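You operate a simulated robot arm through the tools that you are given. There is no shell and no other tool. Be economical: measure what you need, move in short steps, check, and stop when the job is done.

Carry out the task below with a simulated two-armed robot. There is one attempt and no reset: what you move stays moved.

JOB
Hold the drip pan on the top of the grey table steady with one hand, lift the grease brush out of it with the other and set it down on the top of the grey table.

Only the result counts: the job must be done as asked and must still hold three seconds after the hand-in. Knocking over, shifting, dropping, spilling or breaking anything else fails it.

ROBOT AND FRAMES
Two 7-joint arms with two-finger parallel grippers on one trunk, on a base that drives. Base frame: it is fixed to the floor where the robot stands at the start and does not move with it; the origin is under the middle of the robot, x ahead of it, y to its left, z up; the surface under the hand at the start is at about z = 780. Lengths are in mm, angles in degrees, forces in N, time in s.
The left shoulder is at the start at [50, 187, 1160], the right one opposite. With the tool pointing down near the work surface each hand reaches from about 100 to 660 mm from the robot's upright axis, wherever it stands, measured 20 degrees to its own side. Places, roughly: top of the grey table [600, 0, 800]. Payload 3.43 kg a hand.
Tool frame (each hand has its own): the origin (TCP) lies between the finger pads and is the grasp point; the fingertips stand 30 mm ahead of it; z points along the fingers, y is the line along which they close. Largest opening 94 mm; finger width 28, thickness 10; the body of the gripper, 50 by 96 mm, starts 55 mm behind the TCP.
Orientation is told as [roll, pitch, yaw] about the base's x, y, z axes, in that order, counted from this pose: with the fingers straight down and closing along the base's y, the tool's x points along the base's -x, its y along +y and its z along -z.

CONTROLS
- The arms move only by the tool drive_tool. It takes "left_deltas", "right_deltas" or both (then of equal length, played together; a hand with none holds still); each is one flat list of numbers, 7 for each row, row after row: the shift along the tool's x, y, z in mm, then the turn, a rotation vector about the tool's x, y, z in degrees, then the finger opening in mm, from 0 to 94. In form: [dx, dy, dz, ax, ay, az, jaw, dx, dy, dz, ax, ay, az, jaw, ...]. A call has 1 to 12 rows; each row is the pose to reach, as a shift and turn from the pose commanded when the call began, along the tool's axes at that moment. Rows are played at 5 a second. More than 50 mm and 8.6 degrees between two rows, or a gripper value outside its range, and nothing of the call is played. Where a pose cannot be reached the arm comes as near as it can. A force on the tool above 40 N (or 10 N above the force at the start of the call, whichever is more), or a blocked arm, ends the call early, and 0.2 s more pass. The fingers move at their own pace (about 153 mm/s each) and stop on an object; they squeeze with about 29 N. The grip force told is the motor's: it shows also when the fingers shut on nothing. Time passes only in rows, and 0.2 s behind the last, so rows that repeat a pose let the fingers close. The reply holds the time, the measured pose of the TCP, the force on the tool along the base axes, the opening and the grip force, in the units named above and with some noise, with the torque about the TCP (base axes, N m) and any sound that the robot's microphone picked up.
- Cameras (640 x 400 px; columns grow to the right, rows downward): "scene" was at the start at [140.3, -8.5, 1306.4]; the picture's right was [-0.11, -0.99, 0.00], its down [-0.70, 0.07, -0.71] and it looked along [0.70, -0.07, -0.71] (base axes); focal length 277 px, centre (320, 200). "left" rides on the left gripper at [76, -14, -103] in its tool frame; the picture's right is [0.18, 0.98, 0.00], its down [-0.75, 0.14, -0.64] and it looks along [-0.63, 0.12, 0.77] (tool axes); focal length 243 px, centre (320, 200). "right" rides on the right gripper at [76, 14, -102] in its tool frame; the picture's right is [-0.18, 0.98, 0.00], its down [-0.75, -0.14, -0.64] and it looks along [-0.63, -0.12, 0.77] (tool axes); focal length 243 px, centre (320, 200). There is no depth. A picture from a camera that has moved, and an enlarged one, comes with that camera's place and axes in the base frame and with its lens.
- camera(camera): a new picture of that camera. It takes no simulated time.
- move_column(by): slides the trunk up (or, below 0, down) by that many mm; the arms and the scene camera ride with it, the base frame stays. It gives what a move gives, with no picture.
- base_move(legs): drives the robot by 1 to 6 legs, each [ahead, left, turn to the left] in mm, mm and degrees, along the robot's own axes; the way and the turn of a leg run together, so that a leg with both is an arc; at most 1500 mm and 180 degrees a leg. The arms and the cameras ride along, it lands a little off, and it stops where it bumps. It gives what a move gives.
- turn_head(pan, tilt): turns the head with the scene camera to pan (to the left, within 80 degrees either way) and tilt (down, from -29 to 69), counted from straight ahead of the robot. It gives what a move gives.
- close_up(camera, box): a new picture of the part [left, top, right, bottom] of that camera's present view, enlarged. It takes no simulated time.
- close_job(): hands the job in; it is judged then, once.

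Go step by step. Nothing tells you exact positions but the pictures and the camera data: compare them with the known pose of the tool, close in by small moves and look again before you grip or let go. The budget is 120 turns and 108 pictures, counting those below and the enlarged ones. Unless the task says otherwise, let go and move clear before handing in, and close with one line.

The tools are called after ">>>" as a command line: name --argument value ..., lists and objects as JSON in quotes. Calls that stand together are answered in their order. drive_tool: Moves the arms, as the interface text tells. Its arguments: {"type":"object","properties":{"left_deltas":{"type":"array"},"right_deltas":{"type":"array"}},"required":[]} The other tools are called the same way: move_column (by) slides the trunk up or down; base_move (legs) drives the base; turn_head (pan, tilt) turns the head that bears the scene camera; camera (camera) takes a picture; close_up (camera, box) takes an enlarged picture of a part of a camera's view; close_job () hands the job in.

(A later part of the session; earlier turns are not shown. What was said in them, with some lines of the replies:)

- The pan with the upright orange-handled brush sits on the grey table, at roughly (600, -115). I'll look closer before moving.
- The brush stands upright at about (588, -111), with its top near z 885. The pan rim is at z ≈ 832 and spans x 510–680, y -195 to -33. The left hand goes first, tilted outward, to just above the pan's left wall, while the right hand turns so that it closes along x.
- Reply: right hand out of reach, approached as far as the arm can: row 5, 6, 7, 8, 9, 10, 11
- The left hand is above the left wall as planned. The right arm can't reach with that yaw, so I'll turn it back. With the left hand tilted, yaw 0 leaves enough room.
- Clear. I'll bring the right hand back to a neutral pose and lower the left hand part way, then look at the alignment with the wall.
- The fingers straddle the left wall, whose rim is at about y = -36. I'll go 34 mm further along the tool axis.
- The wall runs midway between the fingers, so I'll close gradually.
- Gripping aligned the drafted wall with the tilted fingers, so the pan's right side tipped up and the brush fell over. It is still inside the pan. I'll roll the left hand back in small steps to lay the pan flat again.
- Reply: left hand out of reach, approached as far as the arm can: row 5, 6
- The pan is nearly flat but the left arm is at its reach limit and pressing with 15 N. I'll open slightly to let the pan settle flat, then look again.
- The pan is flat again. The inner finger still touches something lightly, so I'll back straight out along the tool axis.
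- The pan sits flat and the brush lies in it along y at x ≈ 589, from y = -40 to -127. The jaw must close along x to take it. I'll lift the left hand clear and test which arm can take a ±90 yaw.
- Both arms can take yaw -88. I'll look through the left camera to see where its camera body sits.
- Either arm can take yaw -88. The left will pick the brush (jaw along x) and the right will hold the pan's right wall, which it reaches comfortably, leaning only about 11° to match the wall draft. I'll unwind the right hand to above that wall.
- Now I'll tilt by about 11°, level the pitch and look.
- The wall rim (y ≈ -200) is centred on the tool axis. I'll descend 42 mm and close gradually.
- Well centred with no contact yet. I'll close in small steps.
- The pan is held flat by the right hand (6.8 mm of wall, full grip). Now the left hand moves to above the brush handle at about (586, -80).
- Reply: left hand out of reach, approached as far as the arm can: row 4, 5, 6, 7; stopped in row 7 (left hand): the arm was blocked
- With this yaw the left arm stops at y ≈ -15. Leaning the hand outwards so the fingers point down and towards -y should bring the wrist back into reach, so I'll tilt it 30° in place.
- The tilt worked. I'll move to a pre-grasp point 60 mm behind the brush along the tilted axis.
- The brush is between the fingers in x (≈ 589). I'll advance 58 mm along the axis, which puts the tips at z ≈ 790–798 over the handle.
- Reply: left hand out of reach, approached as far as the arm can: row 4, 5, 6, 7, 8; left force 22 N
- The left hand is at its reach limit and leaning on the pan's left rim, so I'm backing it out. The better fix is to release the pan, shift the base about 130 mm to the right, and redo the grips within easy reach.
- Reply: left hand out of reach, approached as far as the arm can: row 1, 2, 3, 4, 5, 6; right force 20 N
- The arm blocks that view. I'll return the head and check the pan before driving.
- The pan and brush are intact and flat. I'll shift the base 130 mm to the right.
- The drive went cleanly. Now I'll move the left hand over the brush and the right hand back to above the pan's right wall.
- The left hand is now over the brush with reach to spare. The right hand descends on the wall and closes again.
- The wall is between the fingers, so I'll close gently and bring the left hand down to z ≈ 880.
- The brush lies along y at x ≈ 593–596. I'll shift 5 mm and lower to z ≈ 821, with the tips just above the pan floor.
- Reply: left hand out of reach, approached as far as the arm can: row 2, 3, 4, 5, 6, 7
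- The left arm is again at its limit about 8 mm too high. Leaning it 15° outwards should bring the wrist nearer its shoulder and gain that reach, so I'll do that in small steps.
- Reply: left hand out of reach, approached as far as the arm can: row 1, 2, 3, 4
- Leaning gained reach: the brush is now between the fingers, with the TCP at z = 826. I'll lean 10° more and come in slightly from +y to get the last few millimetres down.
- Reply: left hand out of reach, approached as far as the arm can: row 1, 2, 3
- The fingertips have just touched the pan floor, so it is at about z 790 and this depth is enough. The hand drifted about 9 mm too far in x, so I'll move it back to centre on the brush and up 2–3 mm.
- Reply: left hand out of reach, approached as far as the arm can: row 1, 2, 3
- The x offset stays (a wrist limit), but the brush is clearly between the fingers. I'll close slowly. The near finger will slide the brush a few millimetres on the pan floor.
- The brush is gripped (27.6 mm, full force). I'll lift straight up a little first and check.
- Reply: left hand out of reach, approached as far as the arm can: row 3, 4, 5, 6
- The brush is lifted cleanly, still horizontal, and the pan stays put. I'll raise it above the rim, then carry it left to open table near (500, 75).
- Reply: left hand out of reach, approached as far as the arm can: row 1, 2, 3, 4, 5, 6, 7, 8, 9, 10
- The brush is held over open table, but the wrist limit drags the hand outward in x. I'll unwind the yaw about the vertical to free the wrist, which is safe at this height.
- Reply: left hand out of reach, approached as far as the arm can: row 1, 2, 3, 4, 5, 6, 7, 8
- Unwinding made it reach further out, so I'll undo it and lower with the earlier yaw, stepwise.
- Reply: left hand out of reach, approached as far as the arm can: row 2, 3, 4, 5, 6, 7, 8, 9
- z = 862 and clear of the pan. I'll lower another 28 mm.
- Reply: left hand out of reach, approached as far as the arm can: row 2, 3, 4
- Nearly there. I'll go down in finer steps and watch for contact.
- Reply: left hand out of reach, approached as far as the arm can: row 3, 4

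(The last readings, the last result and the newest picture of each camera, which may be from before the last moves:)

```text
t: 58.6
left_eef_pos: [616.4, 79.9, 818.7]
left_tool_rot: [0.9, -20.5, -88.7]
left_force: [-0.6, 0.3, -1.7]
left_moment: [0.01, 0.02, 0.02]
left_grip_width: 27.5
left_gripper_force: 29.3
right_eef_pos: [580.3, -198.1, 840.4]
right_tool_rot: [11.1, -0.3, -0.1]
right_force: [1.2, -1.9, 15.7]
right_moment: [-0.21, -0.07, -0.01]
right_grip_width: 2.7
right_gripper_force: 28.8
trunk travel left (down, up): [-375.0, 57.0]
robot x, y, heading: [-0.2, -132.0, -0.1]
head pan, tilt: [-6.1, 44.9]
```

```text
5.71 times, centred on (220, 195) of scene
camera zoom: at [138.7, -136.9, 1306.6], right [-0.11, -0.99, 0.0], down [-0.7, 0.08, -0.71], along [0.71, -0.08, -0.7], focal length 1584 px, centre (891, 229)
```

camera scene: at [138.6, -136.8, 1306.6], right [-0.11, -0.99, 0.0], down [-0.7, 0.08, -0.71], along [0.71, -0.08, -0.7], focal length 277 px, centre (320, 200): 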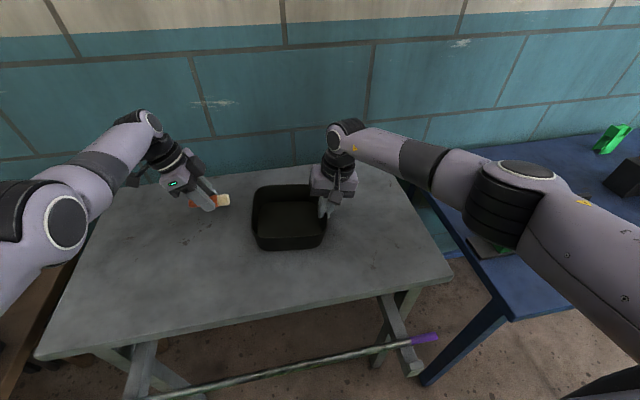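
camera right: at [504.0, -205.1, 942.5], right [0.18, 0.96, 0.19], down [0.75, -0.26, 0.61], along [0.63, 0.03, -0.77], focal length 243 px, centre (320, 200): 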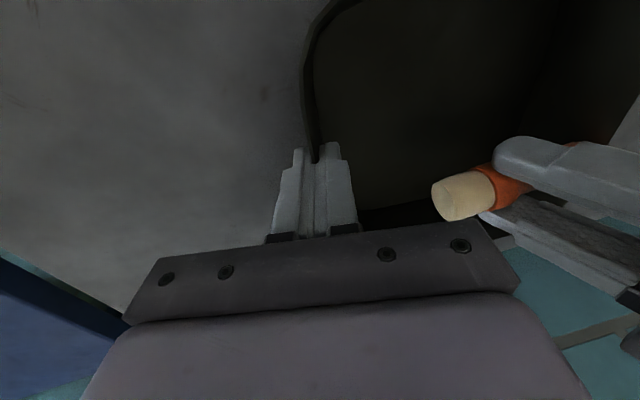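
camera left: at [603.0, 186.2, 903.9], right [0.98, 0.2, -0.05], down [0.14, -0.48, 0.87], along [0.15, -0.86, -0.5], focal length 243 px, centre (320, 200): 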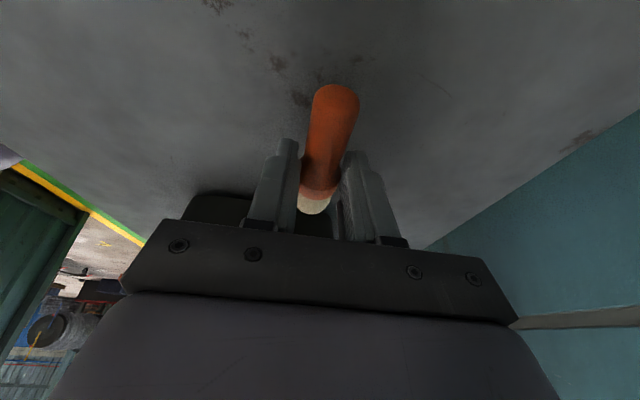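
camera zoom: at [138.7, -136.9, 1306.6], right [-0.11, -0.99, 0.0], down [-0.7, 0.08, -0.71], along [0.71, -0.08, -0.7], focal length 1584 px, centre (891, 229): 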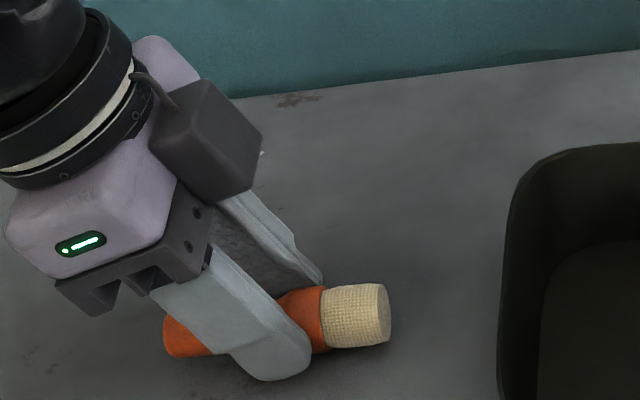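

Still no contact and the contact shadow is close. I'll continue with small steps.

>>> drive_tool --left_deltas '[0.7, 0, 1.9, 0, 0, 0, 0, 1.1, 0, 2.8, 0, 0, 0, 0, 1.4, 0, 3.7, 0, 0, 0, 0]'

>>> close_up --camera "scene" --box '[170, 160, 270, 230]'

```text
t: 59.4
left_eef_pos: [614.7, 78.5, 815.7]
left_tool_rot: [0.8, -20.5, -88.6]
left_force: [-0.1, -0.4, 0.2]
left_moment: [-0.03, 0.05, 0.01]
left_grip_width: 27.3
left_gripper_force: 29.8
right_eef_pos: [580.6, -197.0, 840.2]
right_tool_rot: [11.0, -0.3, -0.1]
right_force: [0.4, -1.7, 16.4]
right_moment: [-0.21, -0.09, 0.01]
right_grip_width: 2.9
right_gripper_force: 28.6
trunk travel left (down, up): [-375.0, 57.0]
robot x, y, heading: [1.5, -129.6, -0.2]
head pan, tilt: [-6.1, 44.9]
```

```text
5.71 times, centred on (220, 195) of scene
camera zoom: at [138.6, -136.9, 1306.6], right [-0.11, -0.99, 0.0], down [-0.7, 0.08, -0.71], along [0.71, -0.08, -0.7], focal length 1584 px, centre (891, 229)
```

zoom: 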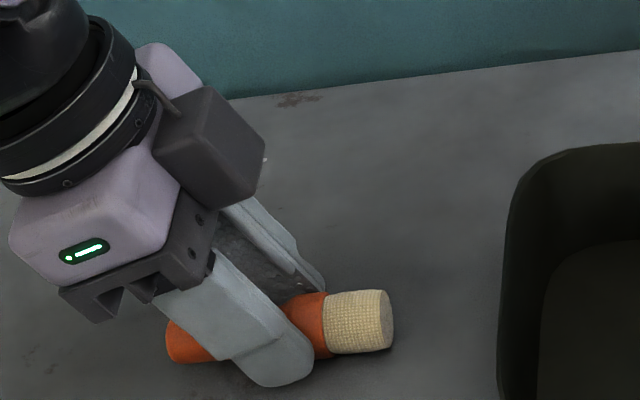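

>>> drive_tool --left_deltas '[0.7, 0, 1.9, 0, 0, 0, 0, 1.1, 0, 2.8, 0, 0, 0, 0, 1.4, 0, 3.7, 0, 0, 0, 0]'

>>> camera --camera "left"

```text
t: 60.2
left_eef_pos: [615.1, 78.9, 814.3]
left_tool_rot: [1.1, -20.6, -88.7]
left_force: [-3.3, -0.1, 16.9]
left_moment: [-0.3, 0.1, -0.11]
left_grip_width: 27.7
left_gripper_force: 29.1
left hand out of reach, approached as far as the arm can: row 2, 3
right_eef_pos: [580.8, -199.2, 838.9]
right_tool_rot: [11.1, -0.3, 0.0]
right_force: [5.6, 0.8, 9.5]
right_moment: [-0.15, -0.08, -0.02]
right_grip_width: 3.0
right_gripper_force: 28.8
trunk travel left (down, up): [-375.0, 57.0]
robot x, y, heading: [-1.2, -129.7, -0.3]
head pan, tilt: [-6.1, 44.9]
```

```text
36 pictures are left
camera left: at [596.8, 186.7, 882.6], right [0.98, 0.2, -0.05], down [0.14, -0.48, 0.87], along [0.15, -0.86, -0.49], focal length 243 px, centre (320, 200)
```

left: 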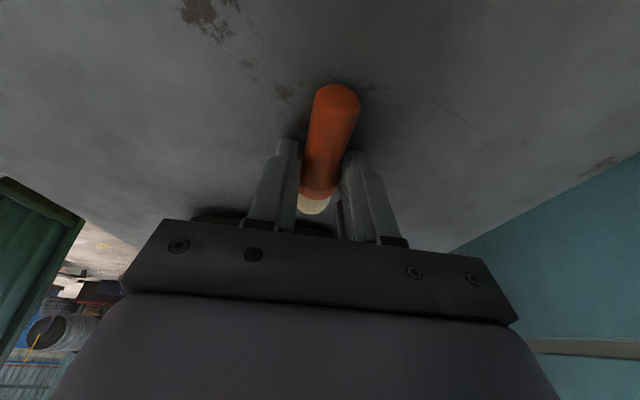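

Contact with the table (17 N). I'll ease up a little and open the fingers slowly.

>>> drive_tool --left_deltas '[-1, 0, -2.6, 0, 0, 0, 10, -1, 0, -2.6, 0, 0, 0, 26, -1, 0, -2.6, 0, 0, 0, 28, -1, 0, -2.6, 0, 0, 0, 30, -1, 0, -2.6, 0, 0, 0, 33, -1, 0, -2.6, 0, 0, 0, 38, -1, 0, -2.6, 0, 0, 0, 46, -1, 0, -2.6, 0, 0, 0, 54]'

>>> close_up --camera "scene" --box '[170, 160, 270, 230]'

>>> camera --camera "left"

```text
t: 62.0
left_eef_pos: [614.0, 79.0, 813.8]
left_tool_rot: [0.7, -20.6, -88.6]
left_force: [-0.1, 0.1, 0.8]
left_moment: [0.03, 0.02, 0.0]
left_grip_width: 54.3
left_gripper_force: 0.1
right_eef_pos: [580.0, -198.3, 838.9]
right_tool_rot: [11.1, -0.2, 0.0]
right_force: [-3.8, -2.4, 17.2]
right_moment: [-0.25, -0.02, 0.02]
right_grip_width: 3.0
right_gripper_force: 29.1
trunk travel left (down, up): [-375.0, 57.0]
robot x, y, heading: [2.5, -129.9, 0.1]
head pan, tilt: [-6.1, 44.9]
```

```text
5.71 times, centred on (220, 195) of scene
camera zoom: at [138.1, -137.0, 1306.7], right [-0.11, -0.99, 0.0], down [-0.7, 0.08, -0.71], along [0.71, -0.08, -0.7], focal length 1584 px, centre (891, 229)
```

zoom: 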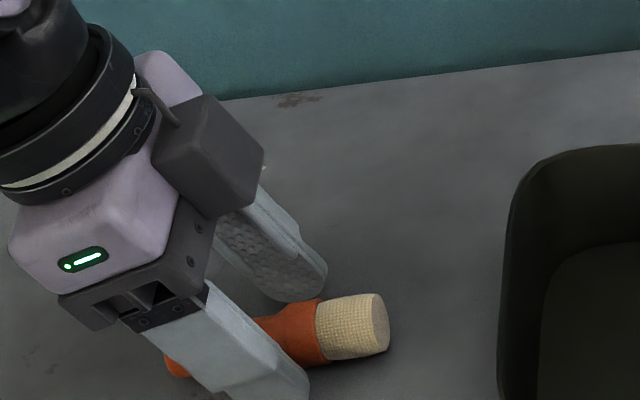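

```text
34 pictures are left
camera left: at [595.6, 187.2, 883.0], right [0.98, 0.2, -0.05], down [0.14, -0.48, 0.87], along [0.15, -0.86, -0.5], focal length 243 px, centre (320, 200)
```

left: 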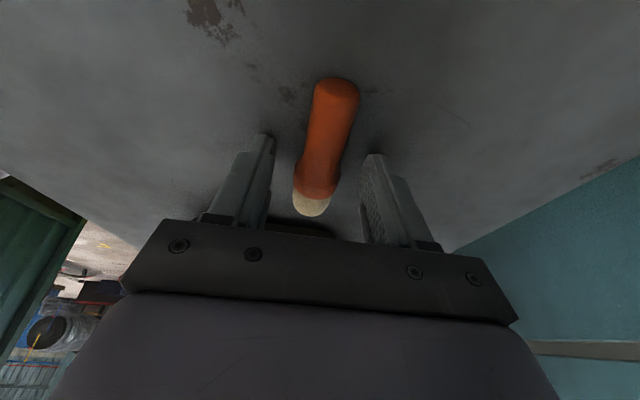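

The brush rests on the table. I'll open wider and back out along the finger axis.

>>> drive_tool --left_deltas '[0, 0, 0, 0, 0, 0, 70, 0, 0, 0, 0, 0, 0, 88, 0, 0, -8, 0, 0, 0, 88, 0, 0, -18, 0, 0, 0, 88, 0, 0, -30, 0, 0, 0, 88, 0, 0, -45, 0, 0, 0, 88, 0, 0, -65, 0, 0, 0, 88, 0, 0, -90, 0, 0, 0, 88, 0, 0, -115, 0, 0, 0, 88]'

>>> camera --camera "scene"

>>> camera --camera "right"

```text
t: 64.0
left_eef_pos: [611.3, 120.0, 922.5]
left_tool_rot: [0.7, -20.5, -88.6]
left_force: [-0.6, 0.0, -0.1]
left_moment: [0.0, -0.01, 0.0]
left_grip_width: 88.2
left_gripper_force: 0.1
right_eef_pos: [579.3, -198.0, 839.1]
right_tool_rot: [11.1, -0.2, 0.0]
right_force: [-5.2, -2.9, 17.0]
right_moment: [-0.28, 0.15, 0.06]
right_grip_width: 2.7
right_gripper_force: 29.1
trunk travel left (down, up): [-375.0, 57.0]
robot x, y, heading: [1.8, -127.6, -0.0]
head pan, tilt: [-6.1, 44.9]
```

```text
33 pictures are left
camera scene: at [138.1, -136.9, 1306.6], right [-0.11, -0.99, 0.0], down [-0.7, 0.08, -0.71], along [0.71, -0.08, -0.7], focal length 277 px, centre (320, 200)
```

scene: 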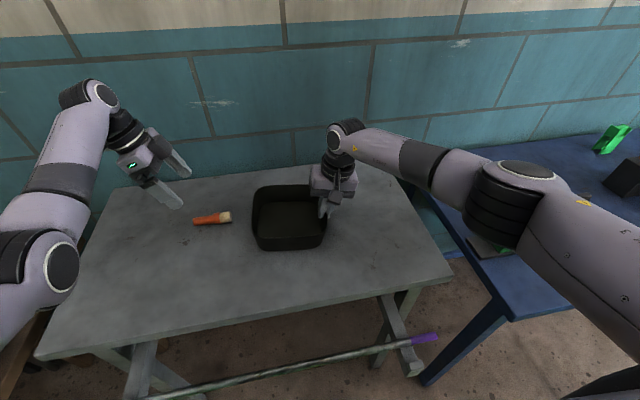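

```text
32 pictures are left
camera right: at [503.5, -205.1, 942.5], right [0.18, 0.96, 0.19], down [0.75, -0.26, 0.61], along [0.63, 0.03, -0.77], focal length 243 px, centre (320, 200)
```

right: 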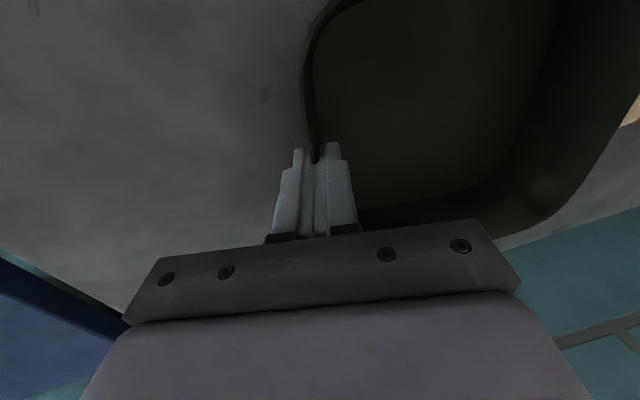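

The brush lies on the table and the left hand is clear. Now I'll release the pan gently and back the right hand out.

>>> drive_tool --right_deltas '[0, 0, 0, 0, 0, 0, 5, 0, 0, 0, 0, 0, 0, 8, 0, 0, 0, 0, 0, 0, 12, 0, 0, 0, 0, 0, 0, 18, 0, 0, -6, 0, 0, 0, 22, 0, 0, -16, 0, 0, 0, 24, 0, 0, -30, 0, 0, 0, 26, 0, 0, -50, 0, 0, 0, 30, 0, 0, -80, 0, 0, 0, 40, 0, 0, -120, 0, 0, 0, 44, 0, 0, -150, 0, 0, 0, 44]'

>>> camera --camera "scene"

>>> close_up --camera "scene" --box '[180, 150, 360, 270]'

```text
t: 66.4
left_eef_pos: [612.6, 121.2, 921.3]
left_tool_rot: [0.6, -20.6, -88.6]
left_force: [0.6, 0.3, 0.2]
left_moment: [0.03, 0.03, -0.04]
left_grip_width: 88.4
left_gripper_force: 0.0
right_eef_pos: [581.3, -228.4, 985.3]
right_tool_rot: [11.1, 0.0, 0.1]
right_force: [-0.4, 0.4, 0.7]
right_moment: [-0.01, 0.04, -0.02]
right_grip_width: 44.2
right_gripper_force: 0.1
trunk travel left (down, up): [-375.0, 57.0]
robot x, y, heading: [2.3, -129.4, -0.1]
head pan, tilt: [-6.1, 44.9]
```

```text
31 pictures are left
camera scene: at [140.0, -136.9, 1306.3], right [-0.11, -0.99, 0.0], down [-0.7, 0.08, -0.71], along [0.7, -0.08, -0.71], focal length 277 px, centre (320, 200)
```

scene: 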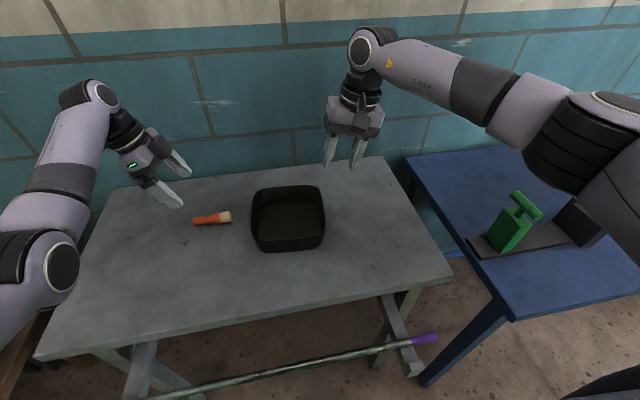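

```text
3.33 times, centred on (270, 210) of scene
camera zoom: at [140.0, -136.9, 1306.3], right [-0.11, -0.99, 0.0], down [-0.7, 0.08, -0.71], along [0.7, -0.08, -0.71], focal length 924 px, centre (487, 167)
```

zoom: 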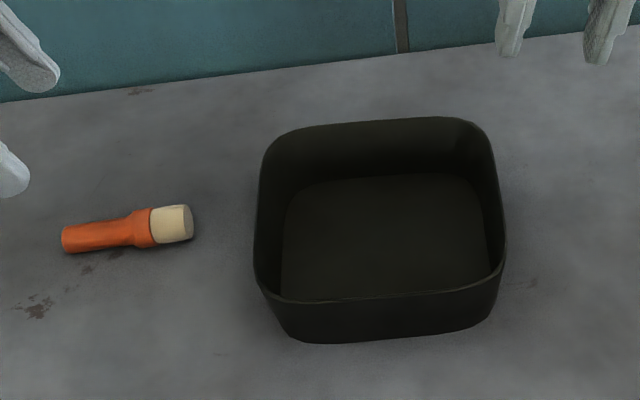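

The pan sits flat at about its original place, the brush lies still on the table, and both hands are clear. I'm handing in.

>>> close_job

```text
The job is handed in.
```

The grease brush is out of the drip pan and lying on the grey table. The right hand held the pan while the left lifted the brush, and both hands are now clear. It did not go cleanly: on my first grip the pan tipped up on one side and the brush fell over inside it. The pan was also let go and re-gripped, so it moved slightly, but it sits flat near its starting place. I saw nothing else knocked or moved.
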